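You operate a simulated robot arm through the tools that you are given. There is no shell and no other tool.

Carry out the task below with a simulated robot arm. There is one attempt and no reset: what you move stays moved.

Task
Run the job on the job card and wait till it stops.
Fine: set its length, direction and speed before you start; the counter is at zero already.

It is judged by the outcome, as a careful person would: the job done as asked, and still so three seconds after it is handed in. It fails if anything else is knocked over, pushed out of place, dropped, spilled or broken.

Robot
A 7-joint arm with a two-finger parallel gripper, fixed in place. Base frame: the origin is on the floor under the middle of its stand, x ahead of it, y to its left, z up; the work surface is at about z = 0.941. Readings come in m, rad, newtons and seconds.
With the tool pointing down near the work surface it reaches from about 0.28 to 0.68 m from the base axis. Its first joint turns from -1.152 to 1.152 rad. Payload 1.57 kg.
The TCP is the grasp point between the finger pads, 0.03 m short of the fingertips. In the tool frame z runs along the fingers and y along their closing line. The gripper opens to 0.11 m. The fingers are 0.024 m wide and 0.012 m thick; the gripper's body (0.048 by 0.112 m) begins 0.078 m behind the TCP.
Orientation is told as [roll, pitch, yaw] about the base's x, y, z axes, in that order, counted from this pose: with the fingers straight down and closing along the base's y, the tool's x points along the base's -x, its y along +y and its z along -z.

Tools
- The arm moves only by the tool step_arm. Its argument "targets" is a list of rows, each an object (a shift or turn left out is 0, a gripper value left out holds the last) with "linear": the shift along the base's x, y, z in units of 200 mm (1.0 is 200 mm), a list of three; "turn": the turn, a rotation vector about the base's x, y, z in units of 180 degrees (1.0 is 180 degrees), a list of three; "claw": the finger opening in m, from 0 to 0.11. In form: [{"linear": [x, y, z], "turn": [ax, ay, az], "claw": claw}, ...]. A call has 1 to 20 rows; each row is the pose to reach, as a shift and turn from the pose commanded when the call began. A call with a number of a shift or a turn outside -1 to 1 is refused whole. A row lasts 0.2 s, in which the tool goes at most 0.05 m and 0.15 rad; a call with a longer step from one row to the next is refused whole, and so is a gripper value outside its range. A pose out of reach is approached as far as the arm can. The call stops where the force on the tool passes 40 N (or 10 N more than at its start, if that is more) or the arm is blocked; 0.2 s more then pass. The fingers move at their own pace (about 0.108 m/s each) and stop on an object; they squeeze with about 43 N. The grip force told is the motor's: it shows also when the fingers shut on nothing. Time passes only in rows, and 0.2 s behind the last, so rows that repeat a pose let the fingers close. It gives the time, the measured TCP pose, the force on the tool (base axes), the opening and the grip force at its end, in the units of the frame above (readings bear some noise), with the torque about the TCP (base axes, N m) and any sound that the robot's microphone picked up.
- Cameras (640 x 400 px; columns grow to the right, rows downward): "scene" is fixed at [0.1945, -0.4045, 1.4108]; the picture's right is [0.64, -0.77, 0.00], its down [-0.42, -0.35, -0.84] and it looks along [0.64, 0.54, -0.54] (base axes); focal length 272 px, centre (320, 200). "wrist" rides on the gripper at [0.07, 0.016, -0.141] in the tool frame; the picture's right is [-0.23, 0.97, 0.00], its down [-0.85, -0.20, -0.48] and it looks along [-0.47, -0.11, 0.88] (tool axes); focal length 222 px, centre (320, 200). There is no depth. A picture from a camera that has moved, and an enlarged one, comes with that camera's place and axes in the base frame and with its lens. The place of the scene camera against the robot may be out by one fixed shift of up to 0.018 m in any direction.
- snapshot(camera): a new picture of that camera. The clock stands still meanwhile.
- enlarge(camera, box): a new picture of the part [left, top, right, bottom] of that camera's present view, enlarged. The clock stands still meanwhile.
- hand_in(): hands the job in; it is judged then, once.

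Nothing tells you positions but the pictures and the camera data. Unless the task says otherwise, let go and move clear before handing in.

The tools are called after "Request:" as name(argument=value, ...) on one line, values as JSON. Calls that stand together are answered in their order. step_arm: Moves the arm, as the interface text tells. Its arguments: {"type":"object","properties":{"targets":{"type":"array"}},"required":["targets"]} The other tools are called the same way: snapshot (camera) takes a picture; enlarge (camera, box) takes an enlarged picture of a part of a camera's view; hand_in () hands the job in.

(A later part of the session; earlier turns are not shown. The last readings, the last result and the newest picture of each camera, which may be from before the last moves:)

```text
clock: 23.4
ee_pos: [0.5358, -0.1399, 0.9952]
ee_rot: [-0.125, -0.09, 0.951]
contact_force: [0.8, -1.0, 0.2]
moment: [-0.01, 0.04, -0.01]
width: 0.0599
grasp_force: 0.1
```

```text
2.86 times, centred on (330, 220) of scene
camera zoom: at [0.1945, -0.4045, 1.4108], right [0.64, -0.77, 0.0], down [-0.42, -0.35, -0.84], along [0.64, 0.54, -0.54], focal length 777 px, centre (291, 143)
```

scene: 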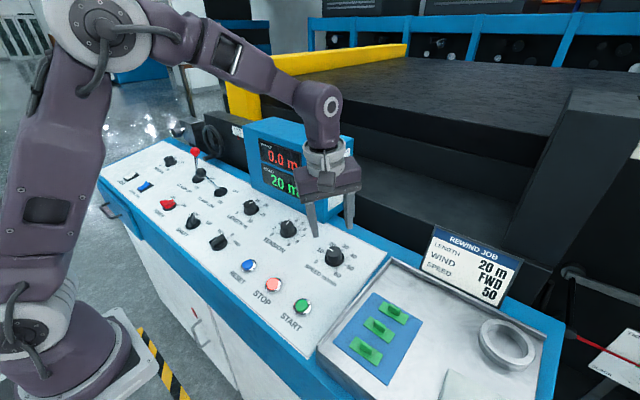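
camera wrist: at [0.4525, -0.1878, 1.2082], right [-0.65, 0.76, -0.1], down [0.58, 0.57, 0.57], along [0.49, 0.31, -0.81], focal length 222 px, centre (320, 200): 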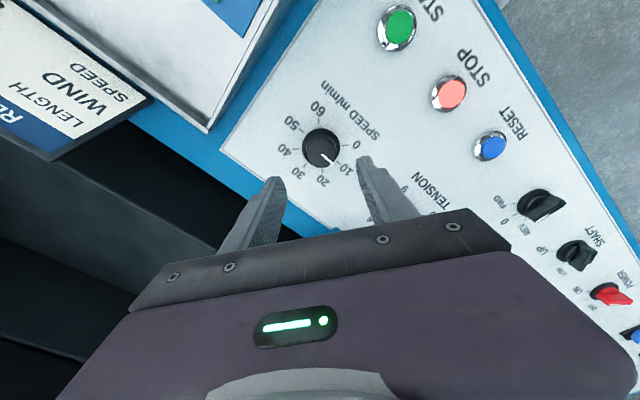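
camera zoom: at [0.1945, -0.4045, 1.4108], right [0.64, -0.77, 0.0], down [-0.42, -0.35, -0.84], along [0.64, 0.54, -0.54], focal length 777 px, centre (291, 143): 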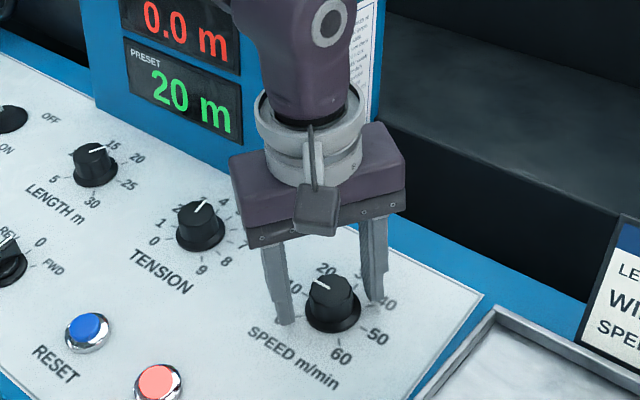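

The knob is about 2.4 mm off along the closing line, as the last x correction overshot. I'll fix that and then close on it.

Request:
step_arm(targets=[{"linear": [0.01, -0.007, 0.0]}, {"linear": [0.01, -0.007, 0.0]}, {"linear": [0.01, -0.007, 0.0]}])

Request:
enlarge(camera="wrist", box=[240, 100, 400, 240])

```text
clock: 24.2
ee_pos: [0.5389, -0.1432, 0.9962]
ee_rot: [-0.125, -0.089, 0.949]
contact_force: [0.0, -1.3, 0.6]
moment: [-0.01, 0.03, 0.01]
width: 0.0602
grasp_force: 0.0
```

```text
2.86 times, centred on (320, 170) of wrist
camera zoom: at [0.4639, -0.1895, 1.1269], right [-0.65, 0.76, -0.1], down [0.58, 0.57, 0.57], along [0.49, 0.31, -0.81], focal length 635 px, centre (320, 286)
```

zoom: 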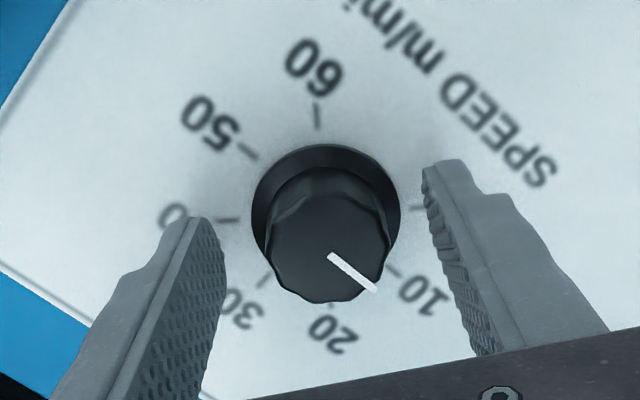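

It's now within about 1 mm the other way, so I'll trim slightly while closing.

Request:
step_arm(targets=[{"linear": [-0.004, 0.003, 0.0]}, {"linear": [-0.004, 0.003, 0.0], "claw": 0.02}, {"linear": [-0.004, 0.003, 0.0], "claw": 0.02}, {"linear": [-0.004, 0.003, 0.0], "claw": 0.02}, {"linear": [-0.004, 0.003, 0.0], "claw": 0.02}])

Request:
enlarge(camera="wrist", box=[240, 100, 400, 240])

```text
clock: 25.4
ee_pos: [0.5378, -0.1417, 0.9941]
ee_rot: [-0.123, -0.088, 0.949]
contact_force: [-7.9, 4.3, -1.0]
moment: [-0.28, -0.52, -0.06]
width: 0.034
grasp_force: 42.2
```

```text
2.86 times, centred on (320, 170) of wrist
camera zoom: at [0.463, -0.1883, 1.1269], right [-0.65, 0.76, -0.1], down [0.58, 0.57, 0.57], along [0.49, 0.31, -0.81], focal length 635 px, centre (320, 286)
```

zoom: 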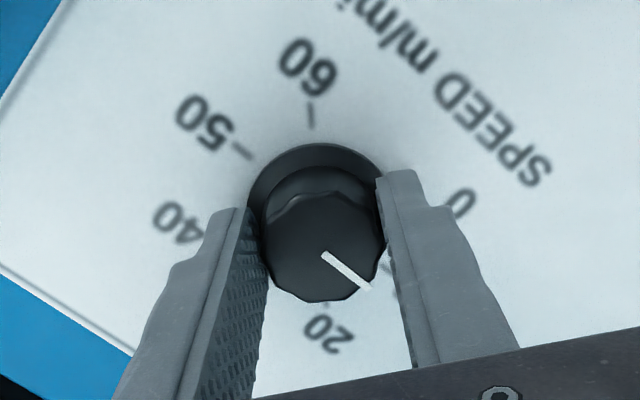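

SPEED is gripped with low side force. I'll turn clockwise about the knob axis in stages.

Request:
step_arm(targets=[{"linear": [-0.003, 0.0015, -0.003], "turn": [0.00647, 0, -0.04236]}, {"linear": [-0.003, 0.0015, -0.003], "turn": [0.01294, 0, -0.08472]}, {"linear": [-0.003, 0.0015, -0.003], "turn": [0.01941, 0, -0.12708]}, {"linear": [-0.003, 0.0015, -0.003], "turn": [0.02588, 0, -0.16944]}, {"linear": [-0.003, 0.0015, -0.003], "turn": [0.03235, 0, -0.2118]}, {"linear": [-0.003, 0.0015, -0.003], "turn": [0.03235, 0, -0.2118]}])

Request:
enlarge(camera="wrist", box=[240, 100, 400, 240])

```text
clock: 26.8
ee_pos: [0.5362, -0.14, 0.9957]
ee_rot: [-0.043, -0.15, 0.273]
contact_force: [-11.2, 11.7, 31.4]
moment: [-0.21, 0.46, -0.06]
width: 0.0341
grasp_force: 41.5
```

```text
2.86 times, centred on (320, 170) of wrist
camera zoom: at [0.445, -0.1431, 1.1239], right [-0.04, 1.0, -0.01], down [0.79, 0.04, 0.61], along [0.61, 0.02, -0.79], focal length 635 px, centre (320, 286)
```

zoom: 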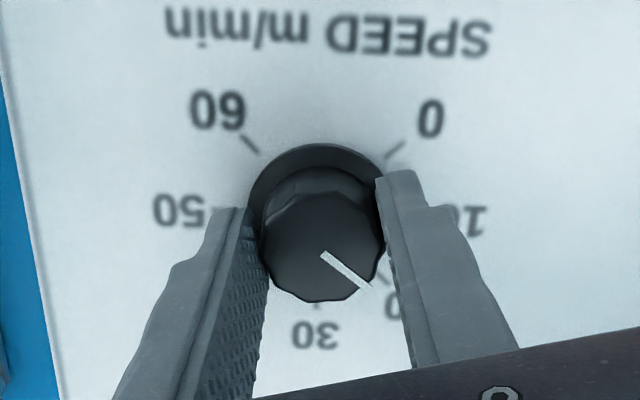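

The knob is following, but there's a 31 N upward force, so I'll relieve it before turning further.

Request:
step_arm(targets=[{"linear": [-0.003, 0.003, 0.006]}, {"linear": [-0.005, 0.005, 0.01]}, {"linear": [-0.005, 0.005, 0.01]}])

```text
clock: 27.6
ee_pos: [0.5361, -0.1396, 0.9943]
ee_rot: [-0.04, -0.146, 0.273]
contact_force: [14.3, -4.4, -32.4]
moment: [-0.5, -0.8, -0.1]
width: 0.0341
grasp_force: 41.2
```

That overshot in z, so I'll go back halfway.

Request:
step_arm(targets=[{"linear": [0.002, -0.001, -0.003]}, {"linear": [0.003, -0.002, -0.005]}, {"linear": [0.003, -0.002, -0.005]}])

```text
clock: 28.4
ee_pos: [0.5376, -0.1405, 0.9955]
ee_rot: [-0.04, -0.147, 0.274]
contact_force: [6.2, 1.5, -17.3]
moment: [-0.64, 0.5, -0.11]
width: 0.0341
grasp_force: 41.8
```

Forces are moderate now, so I'll continue clockwise.

Request:
step_arm(targets=[{"linear": [0.001, 0, -0.0015], "turn": [0.00647, 0, -0.04236]}, {"linear": [0.001, 0, -0.0015], "turn": [0.01294, 0, -0.08472]}, {"linear": [0.001, 0, -0.0015], "turn": [0.01941, 0, -0.12708]}, {"linear": [0.001, 0, -0.0015], "turn": [0.02588, 0, -0.16944]}, {"linear": [0.001, 0, -0.0015], "turn": [0.03235, 0, -0.2118]}, {"linear": [0.001, 0, -0.0015], "turn": [0.03235, 0, -0.2118]}])

Request:
enlarge(camera="wrist", box=[240, 100, 400, 240])

```text
clock: 29.8
ee_pos: [0.5373, -0.1392, 0.9953]
ee_rot: [0.06, -0.138, -0.407]
contact_force: [-5.7, 25.4, 9.4]
moment: [1.41, 0.27, 0.27]
width: 0.034
grasp_force: 41.6
```

```text
2.86 times, centred on (320, 170) of wrist
camera zoom: at [0.4589, -0.0973, 1.1265], right [0.58, 0.81, 0.09], down [0.63, -0.52, 0.58], along [0.51, -0.28, -0.81], focal length 635 px, centre (320, 286)
```

zoom: 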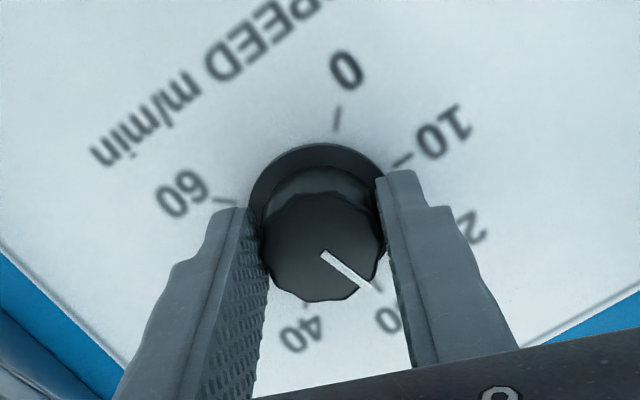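

The knob is near 27–28 and still following. I'll relieve the y force and finish this first 108° stroke.

Request:
step_arm(targets=[{"linear": [0.0, 0.006, 0.0]}, {"linear": [0.0, 0.009, 0.0], "turn": [0.00647, 0, -0.04236]}, {"linear": [0.0, 0.009, 0.0], "turn": [0.01294, 0, -0.08472]}, {"linear": [0.0, 0.009, 0.0], "turn": [0.01941, 0, -0.12708]}, {"linear": [0.0, 0.009, 0.0], "turn": [0.02588, 0, -0.16944]}, {"linear": [0.0, 0.009, 0.0], "turn": [0.02588, 0, -0.16944]}])

Request:
enlarge(camera="wrist", box=[240, 100, 400, 240])

```text
clock: 31.2
ee_pos: [0.537, -0.1384, 0.9954]
ee_rot: [0.124, -0.094, -0.947]
contact_force: [10.6, 13.5, -1.2]
moment: [0.52, -1.05, 0.1]
width: 0.0342
grasp_force: 41.6
```

```text
2.86 times, centred on (320, 170) of wrist
camera zoom: at [0.4887, -0.0724, 1.1307], right [0.91, 0.39, 0.14], down [0.26, -0.81, 0.53], along [0.32, -0.44, -0.84], focal length 635 px, centre (320, 286)
```

zoom: 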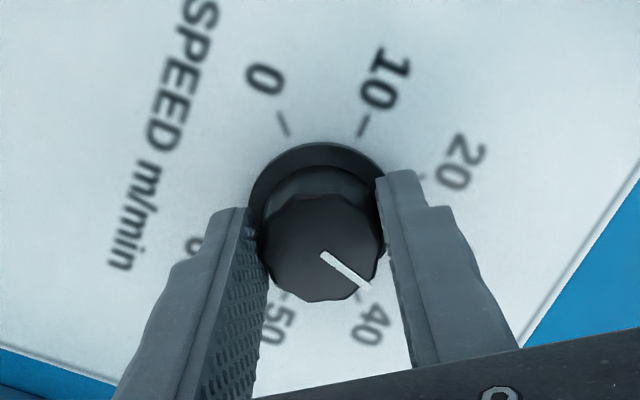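

SPEED is now near 34. I'll open, rotate the open fingers back 72° around the knob without touching it, and re-grip.

Request:
step_arm(targets=[{"linear": [0.002, 0.003, 0.0], "claw": 0.035}, {"linear": [0.002, 0.003, 0.0], "claw": 0.06}, {"linear": [0.002, 0.003, 0.0], "claw": 0.06}, {"linear": [0.002, 0.003, 0.0], "turn": [-0.00604, 0, 0.03954]}, {"linear": [0.002, 0.003, 0.0], "turn": [-0.01208, 0, 0.07908]}, {"linear": [0.002, 0.003, 0.0], "turn": [-0.01812, 0, 0.11862]}, {"linear": [0.002, 0.003, 0.0], "turn": [-0.02416, 0, 0.15816]}, {"linear": [0.002, 0.003, 0.0], "turn": [-0.0302, 0, 0.1977]}, {"linear": [0.002, 0.003, 0.0], "turn": [-0.03624, 0, 0.23724]}, {"linear": [0.002, 0.003, 0.0], "turn": [-0.04228, 0, 0.27678]}, {"linear": [0.002, 0.003, 0.0], "turn": [-0.04832, 0, 0.31632]}, {"linear": [0.002, 0.003, 0.0], "turn": [-0.05436, 0, 0.35586]}, {"linear": [0.002, 0.003, 0.0], "turn": [-0.0604, 0, 0.3954]}, {"linear": [0.002, 0.003, 0.0], "turn": [-0.0604, 0, 0.3954]}, {"linear": [0.002, 0.003, 0.0], "turn": [-0.0604, 0, 0.3954]}])

Request:
enlarge(camera="wrist", box=[240, 100, 400, 240])

Request:
enlarge(camera="scene", box=[260, 150, 400, 290])

```text
clock: 34.4
ee_pos: [0.5381, -0.1372, 0.9962]
ee_rot: [-0.047, -0.144, 0.319]
contact_force: [-0.7, -0.2, -0.4]
moment: [-0.03, -0.01, -0.04]
width: 0.06
grasp_force: 0.1
```

```text
2.86 times, centred on (320, 170) of wrist
camera zoom: at [0.4458, -0.1443, 1.1244], right [-0.09, 1.0, -0.01], down [0.79, 0.08, 0.61], along [0.6, 0.04, -0.8], focal length 635 px, centre (320, 286)
```

zoom: 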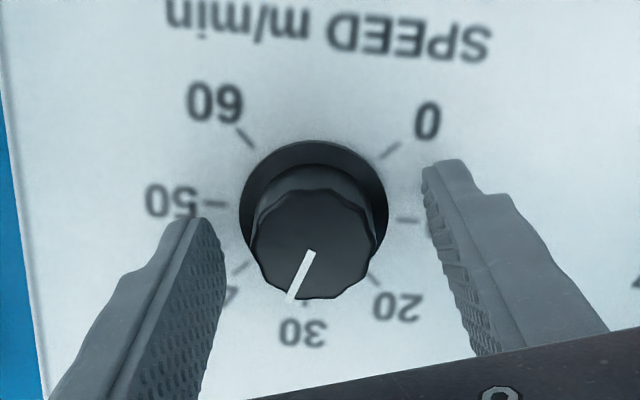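

```text
2.86 times, centred on (330, 220) of scene
camera zoom: at [0.1945, -0.4045, 1.4108], right [0.64, -0.77, 0.0], down [-0.42, -0.35, -0.84], along [0.64, 0.54, -0.54], focal length 777 px, centre (291, 143)
```

zoom: 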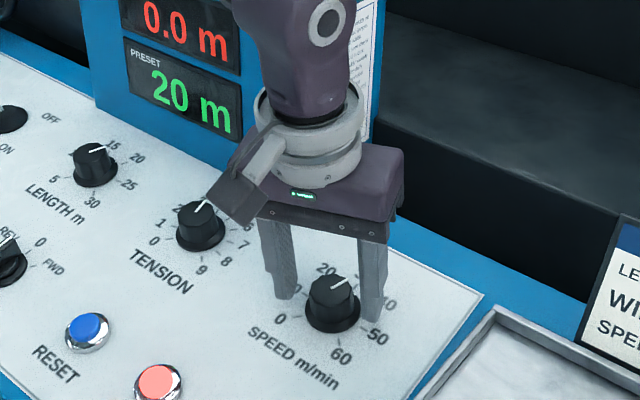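

The pointer sits at about 34 and the knob is about 2.6 mm off the gripper's centre in -y. I'll correct that and close.

Request:
step_arm(targets=[{"linear": [0.0, -0.007, 0.0]}, {"linear": [0.0, -0.012, 0.0]}, {"linear": [0.0, -0.012, 0.0]}, {"linear": [0.0, -0.012, 0.0], "claw": 0.02}, {"linear": [0.0, -0.012, 0.0], "claw": 0.02}, {"linear": [0.0, -0.012, 0.0], "claw": 0.02}, {"linear": [0.0, -0.012, 0.0], "claw": 0.02}])

Request:
enlarge(camera="wrist", box=[240, 100, 400, 240])

```text
clock: 36.0
ee_pos: [0.537, -0.1398, 0.9949]
ee_rot: [-0.047, -0.143, 0.319]
contact_force: [-6.1, 9.4, -0.2]
moment: [-0.23, 0.06, -0.01]
width: 0.0345
grasp_force: 42.0
```

```text
2.86 times, centred on (320, 170) of wrist
camera zoom: at [0.4456, -0.1467, 1.1244], right [-0.09, 1.0, -0.01], down [0.79, 0.08, 0.6], along [0.6, 0.04, -0.8], focal length 635 px, centre (320, 286)
```

zoom: 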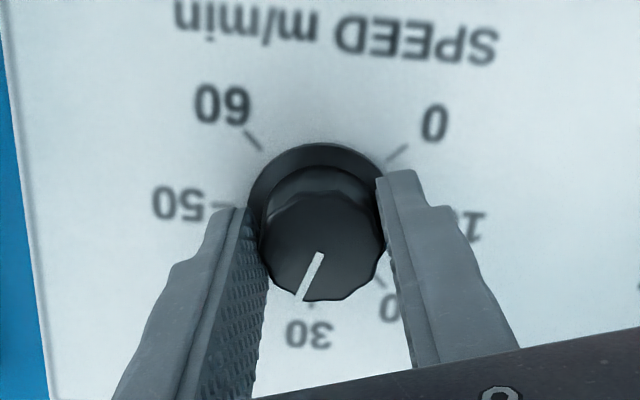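

Gripped again with low force. I'll turn the remaining 72° clockwise in two halves.

Request:
step_arm(targets=[{"linear": [-0.002, 0.003, 0.0], "turn": [0.00604, 0, -0.03954]}, {"linear": [-0.002, 0.003, 0.0], "turn": [0.01208, 0, -0.07908]}, {"linear": [-0.002, 0.003, 0.0], "turn": [0.01812, 0, -0.11862]}, {"linear": [-0.002, 0.003, 0.0], "turn": [0.02416, 0, -0.15816]}, {"linear": [-0.002, 0.003, 0.0], "turn": [0.0302, 0, -0.1977]}, {"linear": [-0.002, 0.003, 0.0], "turn": [0.0302, 0, -0.1977]}])

Request:
enlarge(camera="wrist", box=[240, 100, 400, 240])

```text
clock: 37.4
ee_pos: [0.538, -0.1401, 0.9954]
ee_rot: [0.045, -0.143, -0.317]
contact_force: [-7.6, 15.5, -1.4]
moment: [1.07, 0.1, 0.18]
width: 0.0342
grasp_force: 42.0
```

```text
2.86 times, centred on (320, 170) of wrist
camera zoom: at [0.4555, -0.1026, 1.1261], right [0.51, 0.86, 0.08], down [0.67, -0.45, 0.59], along [0.54, -0.25, -0.81], focal length 635 px, centre (320, 286)
```

zoom: 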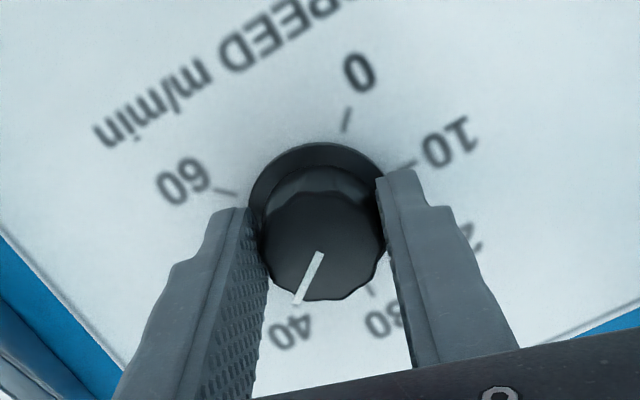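

The pointer is passing 40–42 and the knob holds firm in the grip. Here's the second half of the turn.

Request:
step_arm(targets=[{"linear": [-0.002, 0.004, 0.0]}, {"linear": [-0.003, 0.006, 0.0], "turn": [0.00604, 0, -0.03954]}, {"linear": [-0.003, 0.006, 0.0], "turn": [0.01208, 0, -0.07908]}, {"linear": [-0.003, 0.006, 0.0], "turn": [0.01812, 0, -0.11862]}, {"linear": [-0.003, 0.006, 0.0], "turn": [0.02416, 0, -0.15816]}, {"linear": [-0.003, 0.006, 0.0], "turn": [0.0302, 0, -0.1977]}, {"linear": [-0.003, 0.006, 0.0], "turn": [0.0302, 0, -0.1977]}, {"linear": [-0.003, 0.006, 0.0], "turn": [0.0302, 0, -0.1977]}])

Request:
enlarge(camera="wrist", box=[240, 100, 400, 240])

Request:
enlarge(camera="scene", box=[260, 150, 400, 290])

```text
clock: 39.2
ee_pos: [0.5369, -0.1393, 0.9957]
ee_rot: [0.128, -0.093, -0.947]
contact_force: [9.5, 23.1, 8.1]
moment: [0.99, -0.86, 0.21]
width: 0.0343
grasp_force: 42.2
```

```text
2.86 times, centred on (320, 170) of wrist
camera zoom: at [0.4884, -0.0727, 1.1309], right [0.91, 0.39, 0.14], down [0.26, -0.81, 0.53], along [0.32, -0.44, -0.84], focal length 635 px, centre (320, 286)
```

zoom: 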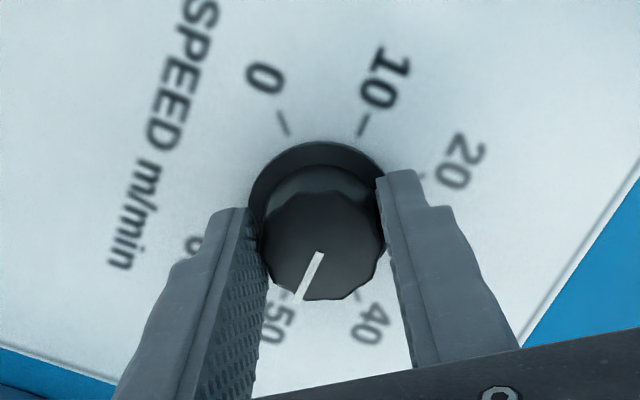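

```text
2.86 times, centred on (330, 220) of scene
camera zoom: at [0.1947, -0.4039, 1.411], right [0.64, -0.77, 0.0], down [-0.42, -0.35, -0.84], along [0.64, 0.54, -0.54], focal length 777 px, centre (291, 143)
```

zoom: 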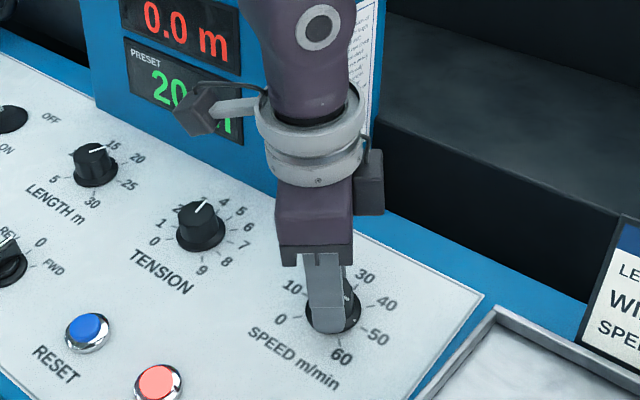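

The pointer looks to be at the 50 tick. I'll release, lift along the axis and check it.

Request:
step_arm(targets=[{"linear": [0.002, 0.006, 0]}, {"linear": [0.003, 0.008, 0], "claw": 0.035}, {"linear": [0.003, 0.008, 0], "claw": 0.06}, {"linear": [0.003, 0.008, 0], "claw": 0.06}, {"linear": [0.003, 0.008, 0], "claw": 0.06}, {"linear": [-0.012, 0.008, 0.1]}, {"linear": [-0.027, 0.008, 0.2]}, {"linear": [-0.057, 0.008, 0.4]}, {"linear": [-0.072, 0.008, 0.5]}, {"linear": [-0.072, 0.008, 0.5]}, {"linear": [-0.072, 0.008, 0.5]}])

Request:
enlarge(camera="wrist", box=[260, 80, 380, 200])

Request:
enlarge(camera="scene", box=[230, 110, 400, 300])

Request:
enlarge(camera="scene", box=[300, 230, 370, 280])

```text
clock: 41.6
ee_pos: [0.5222, -0.1375, 1.0953]
ee_rot: [0.123, -0.092, -0.949]
contact_force: [-0.5, -0.1, 0.1]
moment: [0.04, 0.01, -0.01]
width: 0.0597
grasp_force: 0.0
```

```text
3.33 times, centred on (320, 140) of wrist
camera zoom: at [0.4727, -0.0714, 1.2304], right [0.91, 0.39, 0.14], down [0.27, -0.81, 0.53], along [0.32, -0.44, -0.84], focal length 740 px, centre (320, 400)
```

zoom: 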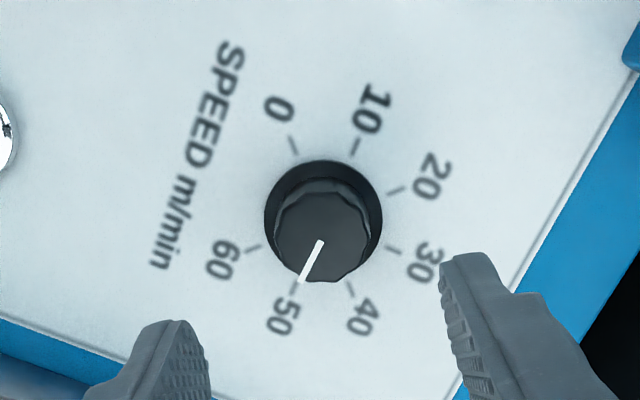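

```text
2.11 times, centred on (315, 205) of scene
camera zoom: at [0.1945, -0.4045, 1.4108], right [0.64, -0.77, 0.0], down [-0.42, -0.35, -0.84], along [0.64, 0.54, -0.54], focal length 572 px, centre (330, 190)
```

zoom: 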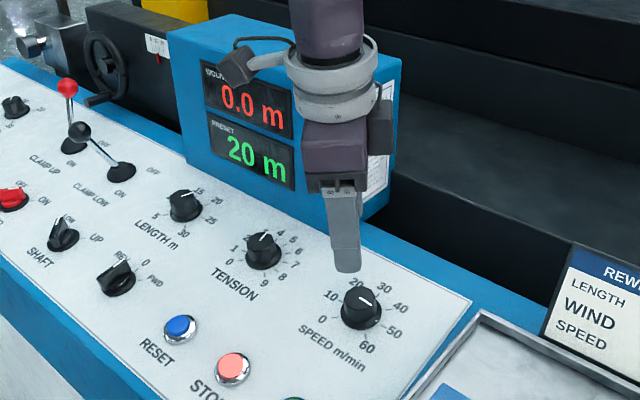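

```text
8.00 times, centred on (335, 255) of scene
camera zoom: at [0.1945, -0.4045, 1.4108], right [0.64, -0.77, 0.0], down [-0.42, -0.35, -0.84], along [0.64, 0.54, -0.54], focal length 2175 px, centre (200, -240)
```

zoom: 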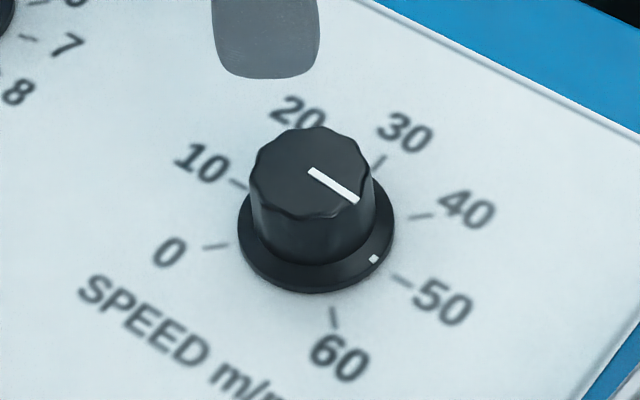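

SPEED reads about 50, maybe slightly past it. I'll zoom in tightly on the pointers to measure how far off they are.

Request:
enlarge(camera="wrist", box=[298, 115, 342, 175])

Request:
enlarge(camera="scene", box=[318, 240, 354, 272])

Request:
enlarge(camera="scene", box=[230, 190, 270, 225])

```text
6.67 times, centred on (320, 145) of wrist
camera zoom: at [0.4727, -0.0714, 1.2304], right [0.91, 0.39, 0.14], down [0.27, -0.81, 0.53], along [0.32, -0.44, -0.84], focal length 1481 px, centre (320, 567)
```

zoom: 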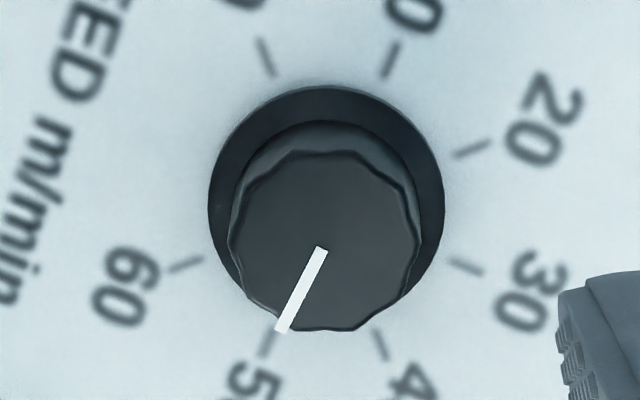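

```text
12.50 times, centred on (336, 256) of scene
camera zoom: at [0.1945, -0.4045, 1.4108], right [0.64, -0.77, 0.0], down [-0.42, -0.35, -0.84], along [0.64, 0.54, -0.54], focal length 3399 px, centre (120, -500)
```

zoom: 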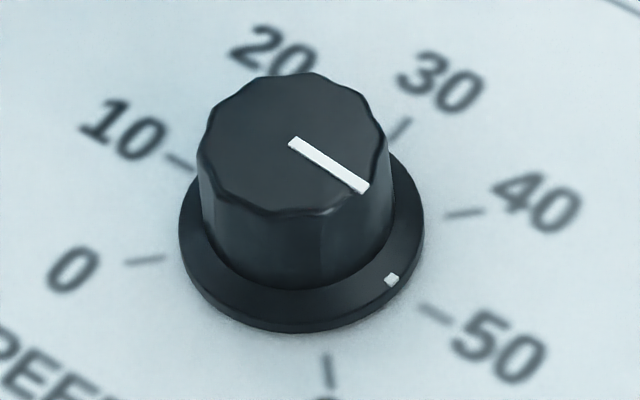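

```text
11.43 times, centred on (250, 208) of scene
camera zoom: at [0.1945, -0.4045, 1.4108], right [0.64, -0.77, 0.0], down [-0.42, -0.35, -0.84], along [0.64, 0.54, -0.54], focal length 3107 px, centre (1120, 114)
```

zoom: 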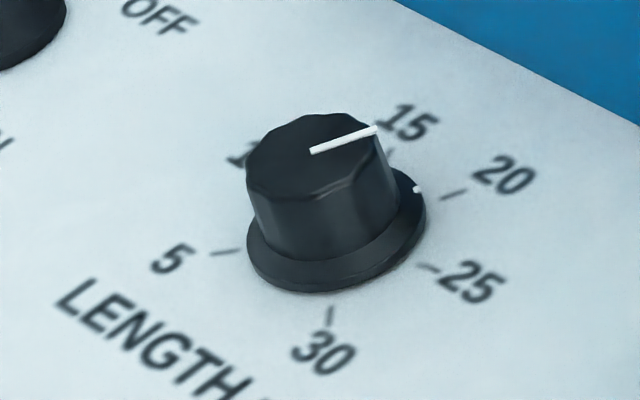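

SPEED is within about 0.3–0.4 m/min of 50 and LENGTH reads 20. Next I'll move over the direction selector at about (0.4145, 0.130), bringing the gripper back to yaw 0.

Request:
step_arm(targets=[{"linear": [-0.04, 0.1, 0], "turn": [-0.00647, 0, 0.04236]}, {"linear": [-0.08, 0.2, 0], "turn": [-0.01294, 0, 0.08472]}, {"linear": [-0.12, 0.3, 0], "turn": [-0.01941, 0, 0.12708]}, {"linear": [-0.16, 0.4, 0], "turn": [-0.02588, 0, 0.16944]}, {"linear": [-0.2, 0.5, 0], "turn": [-0.03235, 0, 0.2118]}, {"linear": [-0.25, 0.6, 0], "turn": [-0.03882, 0, 0.25416]}, {"linear": [-0.3, 0.7, 0], "turn": [-0.0453, 0, 0.2966]}])

Request:
step_arm(targets=[{"linear": [-0.08, 0.16, -0.05], "claw": 0.05}, {"linear": [-0.16, 0.32, -0.1]}, {"linear": [-0.25, 0.5, -0.15]}, {"linear": [-0.3285, 0.64, -0.2075]}, {"linear": [-0.3285, 0.64, -0.2075]}, {"linear": [-0.3285, 0.64, -0.2075]}, {"linear": [-0.3285, 0.64, -0.2075]}])

Request:
snapshot(camera="wrist")

Request:
enlarge(camera="wrist", box=[260, 80, 380, 200])

Request:
enlarge(camera="scene", box=[190, 215, 250, 265])

```text
clock: 43.2
ee_pos: [0.4604, 0.0019, 1.0957]
ee_rot: [-0.003, -0.151, 0.004]
contact_force: [-1.1, -0.3, 0.4]
moment: [0.0, 0.0, -0.02]
width: 0.0603
grasp_force: 0.0
```

```text
clock: 44.8
ee_pos: [0.3946, 0.1266, 1.0567]
ee_rot: [0.0, -0.152, 0.002]
contact_force: [0.1, 1.0, 0.5]
moment: [-0.02, 0.0, 0.01]
width: 0.0501
grasp_force: 0.0
```

```text
taken
camera wrist: at [0.3049, 0.1433, 1.1854], right [0.22, 0.97, 0.03], down [0.77, -0.2, 0.6], along [0.59, -0.11, -0.8], focal length 222 px, centre (320, 200)
```

wrist: 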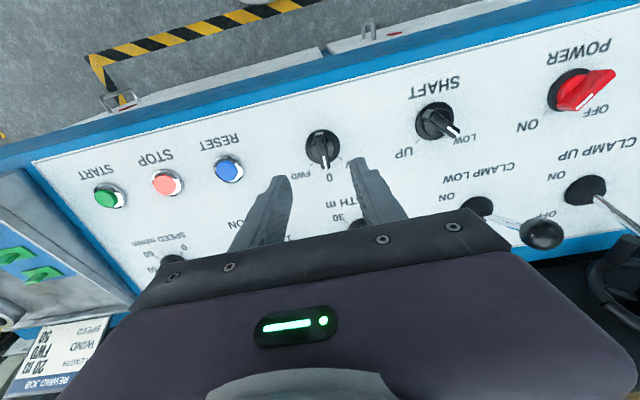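

```text
3.33 times, centred on (320, 140) of wrist
camera zoom: at [0.3049, 0.1433, 1.1854], right [0.22, 0.97, 0.03], down [0.77, -0.2, 0.6], along [0.59, -0.11, -0.8], focal length 740 px, centre (320, 400)
```

zoom: 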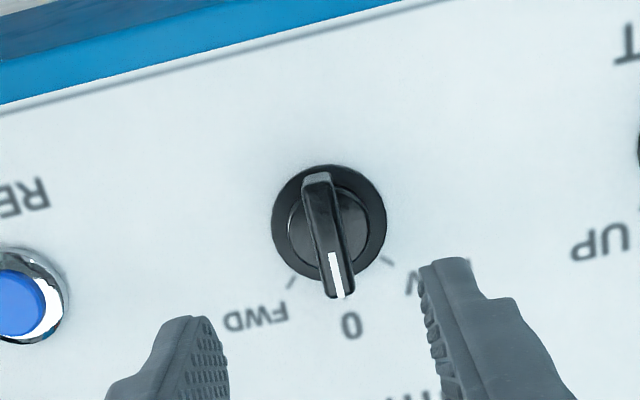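

```text
8.00 times, centred on (220, 240) of scene
camera zoom: at [0.1945, -0.4045, 1.4108], right [0.64, -0.77, 0.0], down [-0.42, -0.35, -0.84], along [0.64, 0.54, -0.54], focal length 2175 px, centre (1120, -120)
```

zoom: 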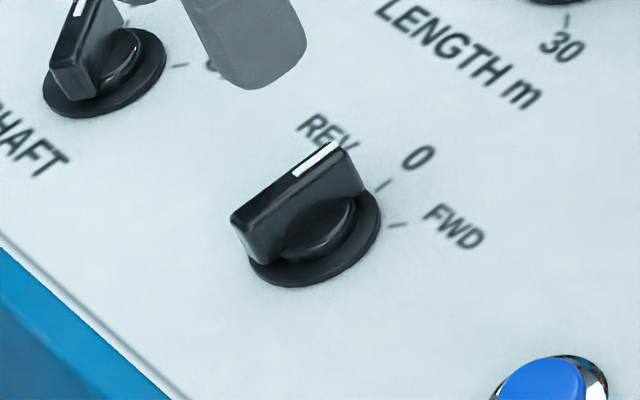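

The selector bar points at 0 along +x and is about 10 mm wide and 40 mm long; the tool needs to move about +2.8 mm in y. I'll look at the hub height beside the bar before descending.

Request:
enlarge(camera="scene", box=[204, 224, 240, 254])

Request:
enlarge(camera="wrist", box=[298, 115, 342, 175])

```text
13.33 times, centred on (222, 239) of scene
camera zoom: at [0.1945, -0.4045, 1.4108], right [0.64, -0.77, 0.0], down [-0.42, -0.35, -0.84], along [0.64, 0.54, -0.54], focal length 3625 px, centre (1627, -320)
```

zoom: 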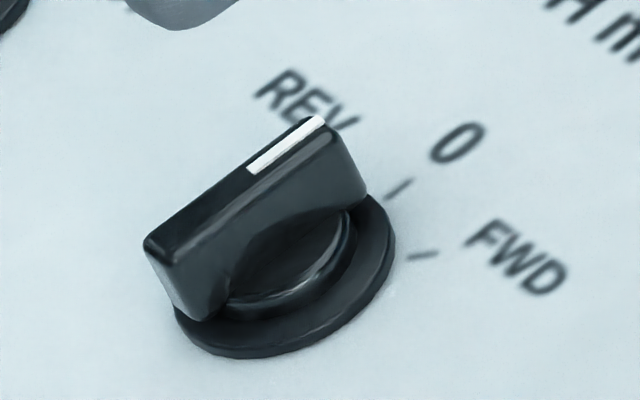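

```text
6.67 times, centred on (320, 145) of wrist
camera zoom: at [0.3049, 0.1433, 1.1854], right [0.22, 0.97, 0.03], down [0.77, -0.2, 0.6], along [0.59, -0.11, -0.8], focal length 1481 px, centre (320, 567)
```

zoom: 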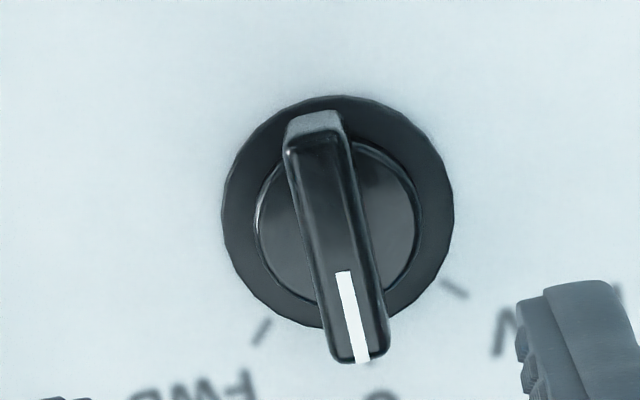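

The bar stands about 15–18 mm above a low hub. I'll descend so the fingertips are about 11 mm above the panel on either side of it.

Request:
step_arm(targets=[{"linear": [0.008, 0.014, -0.08]}, {"linear": [0.02, 0.014, -0.16]}, {"linear": [0.033, 0.014, -0.24]}, {"linear": [0.045, 0.014, -0.32]}, {"linear": [0.0575, 0.014, -0.404]}, {"linear": [0.0575, 0.014, -0.404]}, {"linear": [0.0575, 0.014, -0.404]}, {"linear": [0.0575, 0.014, -0.404]}])

Request:
enlarge(camera="wrist", box=[240, 100, 400, 240])

Request:
enlarge(camera="scene", box=[170, 180, 270, 270])

```text
clock: 46.6
ee_pos: [0.4082, 0.1322, 0.9733]
ee_rot: [0.0, -0.151, 0.001]
contact_force: [1.0, -0.7, -0.2]
moment: [-0.05, 0.0, -0.02]
width: 0.05
grasp_force: 0.1
```

```text
2.86 times, centred on (320, 170) of wrist
camera zoom: at [0.3185, 0.1493, 1.1026], right [0.22, 0.97, 0.03], down [0.77, -0.2, 0.6], along [0.59, -0.11, -0.8], focal length 635 px, centre (320, 286)
```

zoom: 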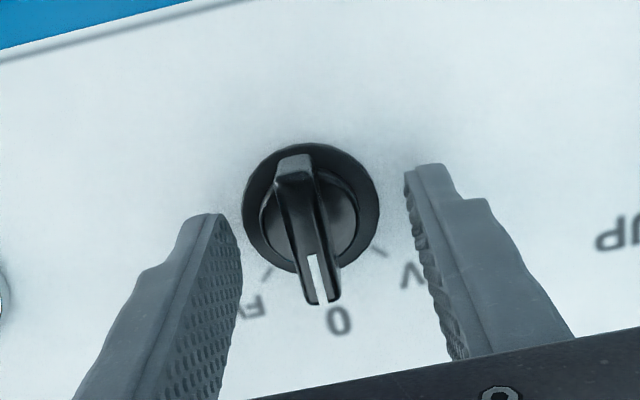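

```text
4.44 times, centred on (220, 225) of scene
camera zoom: at [0.1945, -0.4045, 1.4108], right [0.64, -0.77, 0.0], down [-0.42, -0.35, -0.84], along [0.64, 0.54, -0.54], focal length 1208 px, centre (764, 89)
```

zoom: 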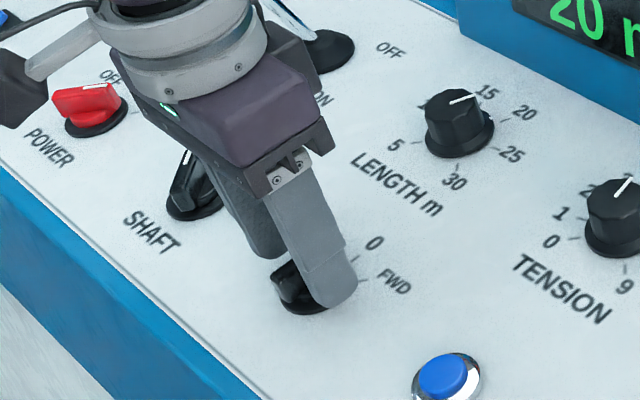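

The gripper is about 2.6 mm too far in +y and 2.5 mm too far in +x relative to the selector. I'll correct that, raise it 3 mm to clear the hub, and look again.

Request:
step_arm(targets=[{"linear": [-0.008, -0.007, 0.013]}, {"linear": [-0.015, -0.013, 0.013]}, {"linear": [-0.015, -0.013, 0.013]}, {"linear": [-0.015, -0.013, 0.013]}])

Request:
enlarge(camera="wrist", box=[240, 100, 400, 240])

```text
clock: 47.6
ee_pos: [0.4068, 0.1301, 0.9747]
ee_rot: [0.001, -0.153, 0.002]
contact_force: [-0.5, -0.9, 0.7]
moment: [-0.01, 0.01, -0.01]
width: 0.0503
grasp_force: 0.0
```

```text
2.86 times, centred on (320, 170) of wrist
camera zoom: at [0.316, 0.1469, 1.1048], right [0.22, 0.97, 0.03], down [0.77, -0.2, 0.6], along [0.59, -0.11, -0.8], focal length 635 px, centre (320, 286)
```

zoom: 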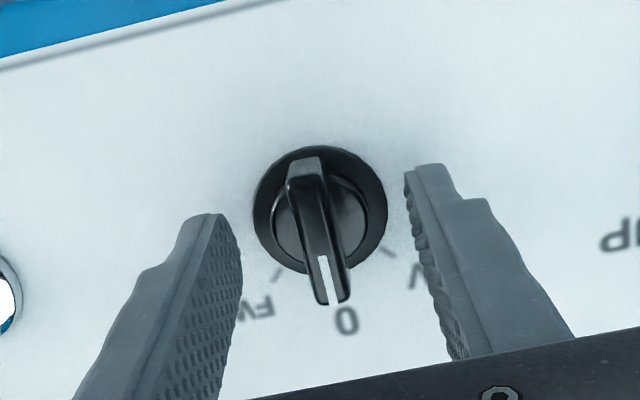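

The selector is centred between the fingers now. I'll close on the bar.

Request:
step_arm(targets=[{"claw": 0.03}, {"claw": 0.002}, {"claw": 0.002}, {"claw": 0.002}, {"claw": 0.002}])

Request:
enlarge(camera="wrist", box=[240, 100, 400, 240])

Request:
enlarge(camera="scene", box=[170, 180, 270, 270])

```text
clock: 48.8
ee_pos: [0.4059, 0.1298, 0.9759]
ee_rot: [-0.002, -0.151, -0.001]
contact_force: [1.6, -7.7, 1.7]
moment: [-0.17, 0.05, -0.06]
width: 0.0108
grasp_force: 28.5
```

```text
2.86 times, centred on (320, 170) of wrist
camera zoom: at [0.3161, 0.1465, 1.1048], right [0.22, 0.97, 0.03], down [0.77, -0.2, 0.6], along [0.59, -0.11, -0.8], focal length 635 px, centre (320, 286)
```

zoom: 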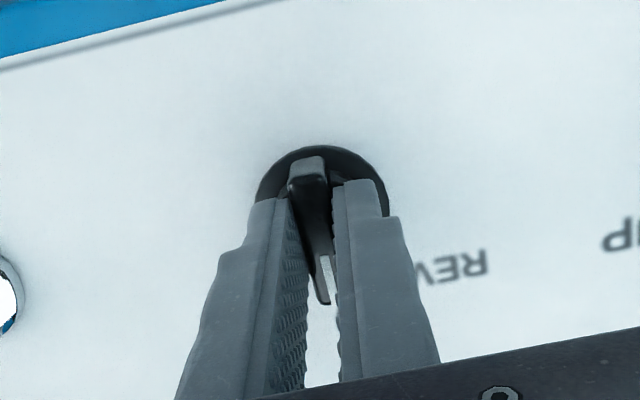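

```text
4.44 times, centred on (220, 225) of scene
camera zoom: at [0.1945, -0.4047, 1.4108], right [0.64, -0.77, 0.0], down [-0.42, -0.35, -0.84], along [0.64, 0.54, -0.54], focal length 1208 px, centre (764, 89)
```

zoom: 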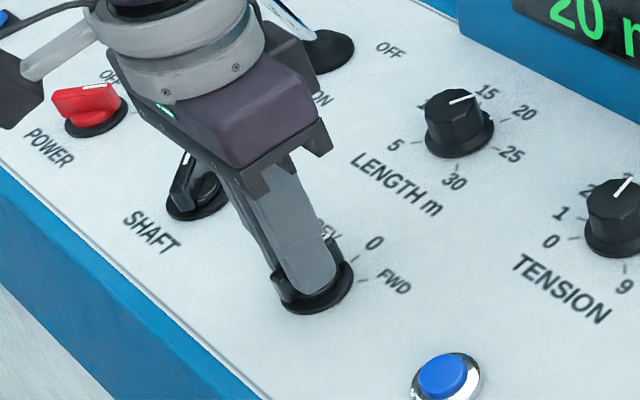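

The bar is gripped at 10.8 mm. I'll turn it clockwise 45° towards FWD.

Request:
step_arm(targets=[{"linear": [0, -0.003, 0], "turn": [0.00629, 0, -0.04119]}, {"linear": [0, -0.003, 0], "turn": [0.01258, 0, -0.08238]}, {"linear": [0, -0.003, 0], "turn": [0.01887, 0, -0.12357]}, {"linear": [0, -0.003, 0], "turn": [0.02516, 0, -0.16476]}, {"linear": [0, -0.003, 0], "turn": [0.03145, 0, -0.20595]}, {"linear": [0, -0.003, 0], "turn": [0.03775, 0, -0.2471]}, {"linear": [0, -0.003, 0], "turn": [0.03775, 0, -0.2471]}, {"linear": [0, -0.003, 0], "turn": [0.03775, 0, -0.2471]}])

Request:
enlarge(camera="wrist", box=[240, 100, 400, 240])

Request:
enlarge(camera="scene", box=[170, 180, 270, 270])

```text
clock: 50.6
ee_pos: [0.4065, 0.1314, 0.9756]
ee_rot: [0.113, -0.107, -0.789]
contact_force: [22.8, 20.3, -9.5]
moment: [1.01, -0.38, 0.24]
width: 0.011
grasp_force: 28.6
```

```text
2.86 times, centred on (320, 170) of wrist
camera zoom: at [0.347, 0.1919, 1.11], right [0.84, 0.53, 0.13], down [0.38, -0.75, 0.54], along [0.39, -0.4, -0.83], focal length 635 px, centre (320, 286)
```

zoom: 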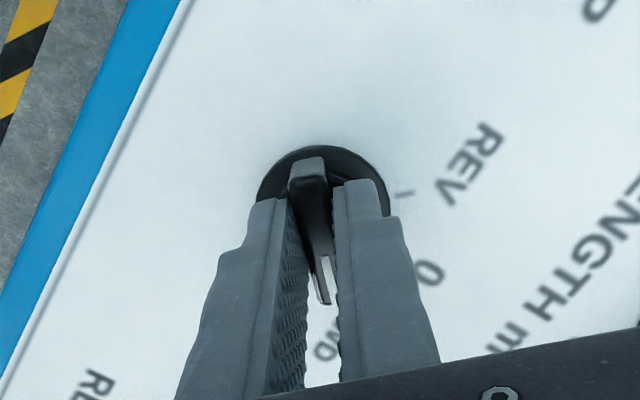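

```text
4.44 times, centred on (220, 225) of scene
camera zoom: at [0.1953, -0.4039, 1.4109], right [0.64, -0.77, 0.0], down [-0.42, -0.35, -0.84], along [0.64, 0.54, -0.54], focal length 1208 px, centre (764, 89)
```

zoom: 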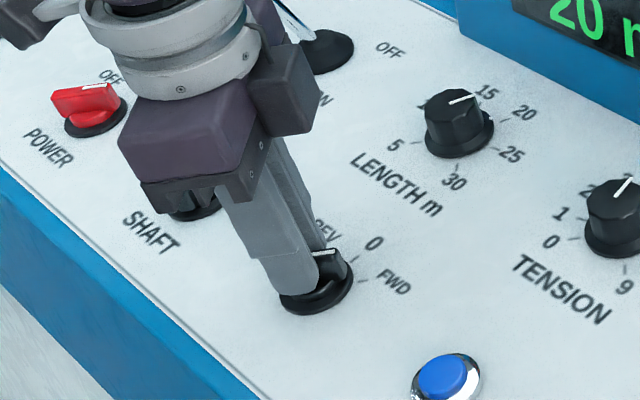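

The bar now points at FWD. I'll relieve the force, open, lift and check the pointer.

Request:
step_arm(targets=[{"linear": [0.005, 0.004, 0.002]}, {"linear": [0.008, 0.007, 0.002]}, {"linear": [0.008, 0.007, 0.002], "claw": 0.02}, {"linear": [0.008, 0.007, 0.002], "claw": 0.05}, {"linear": [0.008, 0.007, 0.002], "claw": 0.05}, {"linear": [0.008, 0.007, 0.002], "claw": 0.05}, {"linear": [-0.008, 0.007, 0.1]}, {"linear": [-0.023, 0.007, 0.2]}, {"linear": [-0.053, 0.007, 0.4]}, {"linear": [-0.068, 0.007, 0.5]}, {"linear": [-0.068, 0.007, 0.5]}, {"linear": [-0.068, 0.007, 0.5]}])

Request:
enlarge(camera="wrist", box=[290, 95, 350, 165])

Request:
enlarge(camera="scene", box=[190, 205, 250, 265])

Request:
snapshot(camera="scene")

```text
clock: 53.2
ee_pos: [0.392, 0.1315, 1.0774]
ee_rot: [0.108, -0.11, -0.791]
contact_force: [0.3, -0.1, -1.3]
moment: [-0.01, -0.04, 0.01]
width: 0.0503
grasp_force: 0.2
```

```text
5.71 times, centred on (320, 130) of wrist
camera zoom: at [0.333, 0.1933, 1.2115], right [0.84, 0.53, 0.13], down [0.39, -0.75, 0.54], along [0.38, -0.41, -0.83], focal length 1269 px, centre (320, 600)
```

zoom: 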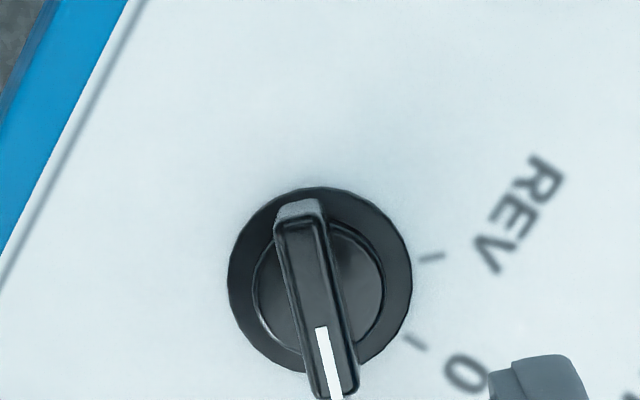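

```text
6.67 times, centred on (220, 235) of scene
camera zoom: at [0.1945, -0.4045, 1.4108], right [0.64, -0.77, 0.0], down [-0.42, -0.35, -0.84], along [0.64, 0.54, -0.54], focal length 1813 px, centre (987, -33)
```

zoom: 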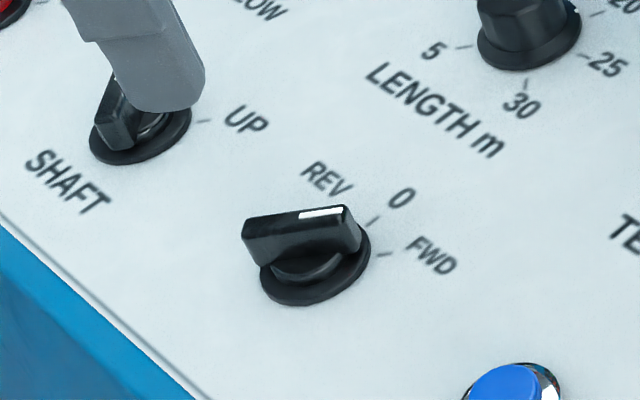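

```text
taken
```

scene: 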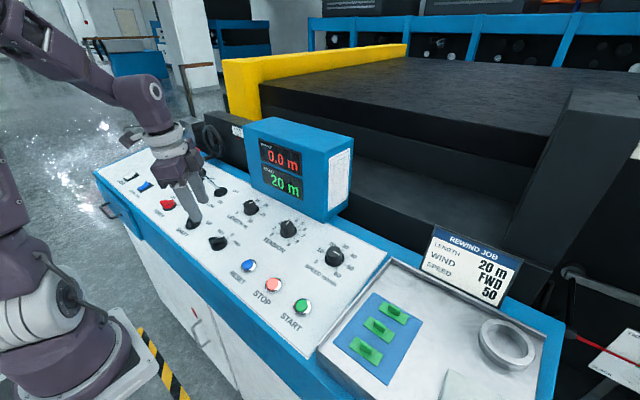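

The selector appears to point at FWD. I'll check with one wider wrist view.

Request:
enlarge(camera="wrist", box=[280, 110, 370, 190])

Request:
snapshot(camera="wrist")

```text
5.00 times, centred on (325, 150) of wrist
camera zoom: at [0.333, 0.1933, 1.2115], right [0.84, 0.53, 0.13], down [0.39, -0.75, 0.54], along [0.38, -0.41, -0.83], focal length 1111 px, centre (295, 450)
```

zoom: 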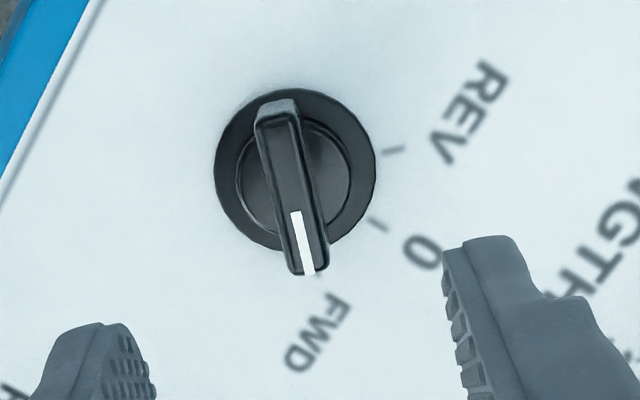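

```text
taken
camera wrist: at [0.333, 0.1933, 1.2115], right [0.84, 0.53, 0.13], down [0.39, -0.75, 0.54], along [0.38, -0.41, -0.83], focal length 222 px, centre (320, 200)
```

wrist: 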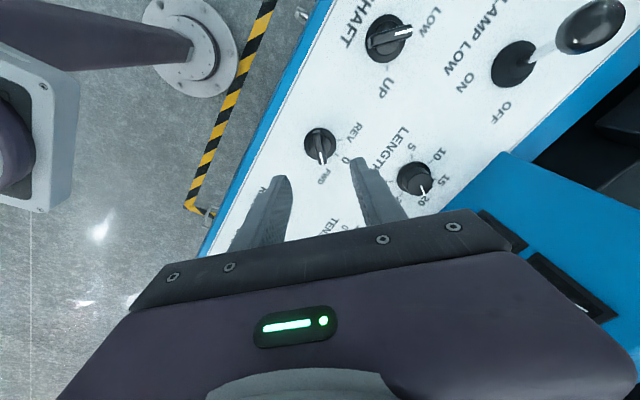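

The selector is aligned with FWD. All three settings are done, so I'll go to START with closed fingers and first look at its shape.

Request:
enlarge(camera="scene", box=[280, 285, 325, 325])

Request:
step_arm(targets=[{"linear": [0.0, -0.15, 0.03], "turn": [-0.00629, 0, 0.04119], "claw": 0.02}, {"linear": [0.0, -0.35, 0.05], "turn": [-0.01258, 0, 0.08238], "claw": 0.0}, {"linear": [0.0, -0.55, 0.05], "turn": [-0.01887, 0, 0.12357]}, {"linear": [0.0, -0.75, 0.05], "turn": [-0.02516, 0, 0.16476]}, {"linear": [0.0, -0.9, 0.05], "turn": [-0.03145, 0, 0.20595]}, {"linear": [0.0, -1.0, 0.05], "turn": [-0.03775, 0, 0.2471]}])

```text
10.00 times, centred on (302, 305) of scene
camera zoom: at [0.1945, -0.4045, 1.4108], right [0.64, -0.77, 0.0], down [-0.42, -0.35, -0.84], along [0.64, 0.54, -0.54], focal length 2719 px, centre (495, -850)
```

zoom: 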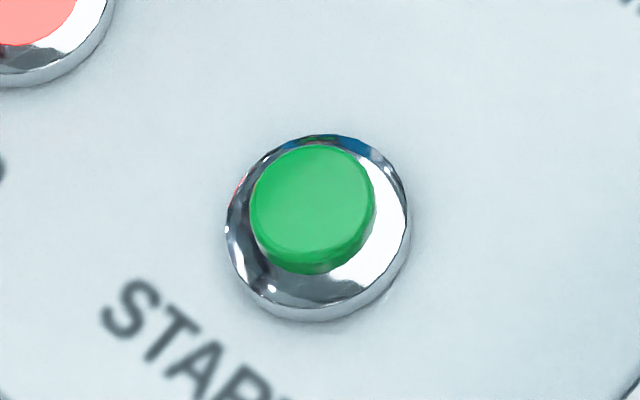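

```text
clock: 54.6
ee_pos: [0.3924, -0.0708, 1.0864]
ee_rot: [0.0, -0.152, 0.001]
contact_force: [0.1, 0.0, -0.2]
moment: [-0.01, 0.0, 0.0]
width: 0.0
grasp_force: 21.7
```

I'll hover with closed fingertips over START, about 4 cm above it, and check alignment.

Request:
step_arm(targets=[{"linear": [0.01, -0.15, -0.05]}, {"linear": [0.025, -0.3, -0.15]}, {"linear": [0.048, -0.445, -0.25]}, {"linear": [0.048, -0.445, -0.357]}, {"linear": [0.048, -0.445, -0.357]}, {"linear": [0.048, -0.445, -0.357]}, {"linear": [0.048, -0.445, -0.357]}])

Request:
snapshot(camera="wrist")

Request:
enlarge(camera="wrist", box=[240, 80, 400, 220])

Request:
enlarge(camera="scene", box=[240, 210, 360, 340])

```text
clock: 56.2
ee_pos: [0.3991, -0.1556, 1.0142]
ee_rot: [0.0, -0.151, 0.003]
contact_force: [-0.8, -0.4, 0.0]
moment: [0.04, -0.04, -0.02]
width: 0.0002
grasp_force: 21.1
```

```text
taken
camera wrist: at [0.3094, -0.1392, 1.1437], right [0.22, 0.97, 0.03], down [0.77, -0.2, 0.6], along [0.59, -0.11, -0.8], focal length 222 px, centre (320, 200)
```

wrist: 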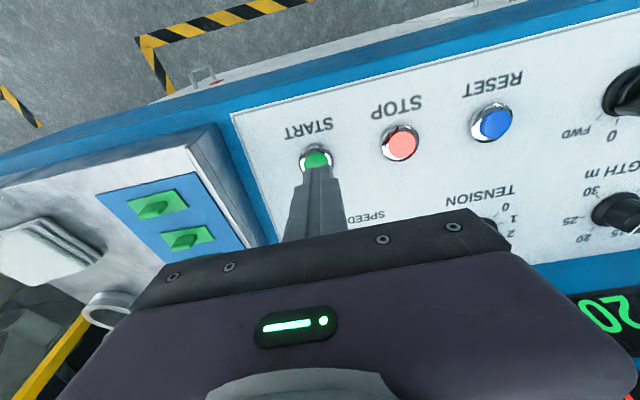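

```text
2.86 times, centred on (320, 150) of wrist
camera zoom: at [0.3094, -0.1392, 1.1437], right [0.22, 0.97, 0.03], down [0.77, -0.2, 0.6], along [0.59, -0.11, -0.8], focal length 635 px, centre (320, 343)
```

zoom: 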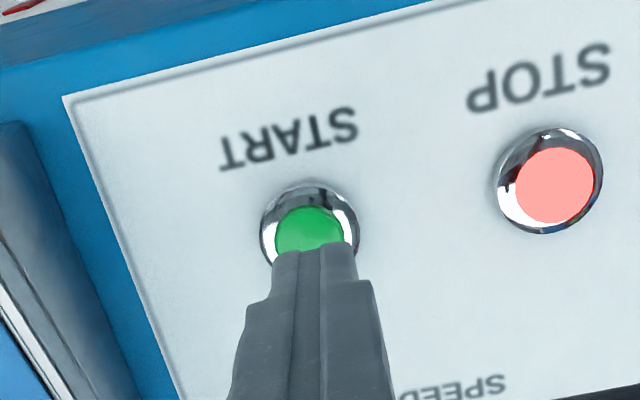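

```text
3.08 times, centred on (300, 275) of scene
camera zoom: at [0.1945, -0.4045, 1.4108], right [0.64, -0.77, 0.0], down [-0.42, -0.35, -0.84], along [0.64, 0.54, -0.54], focal length 837 px, centre (382, -31)
```

zoom: 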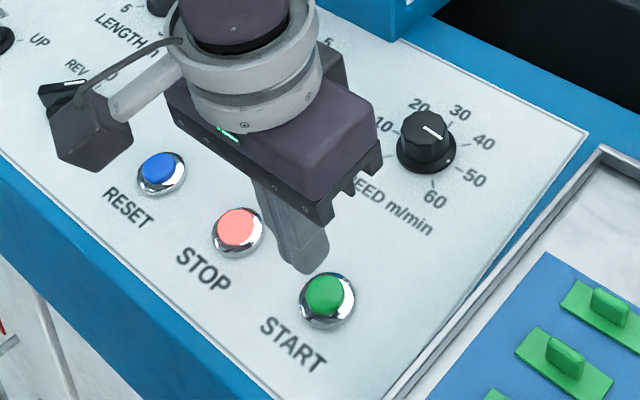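

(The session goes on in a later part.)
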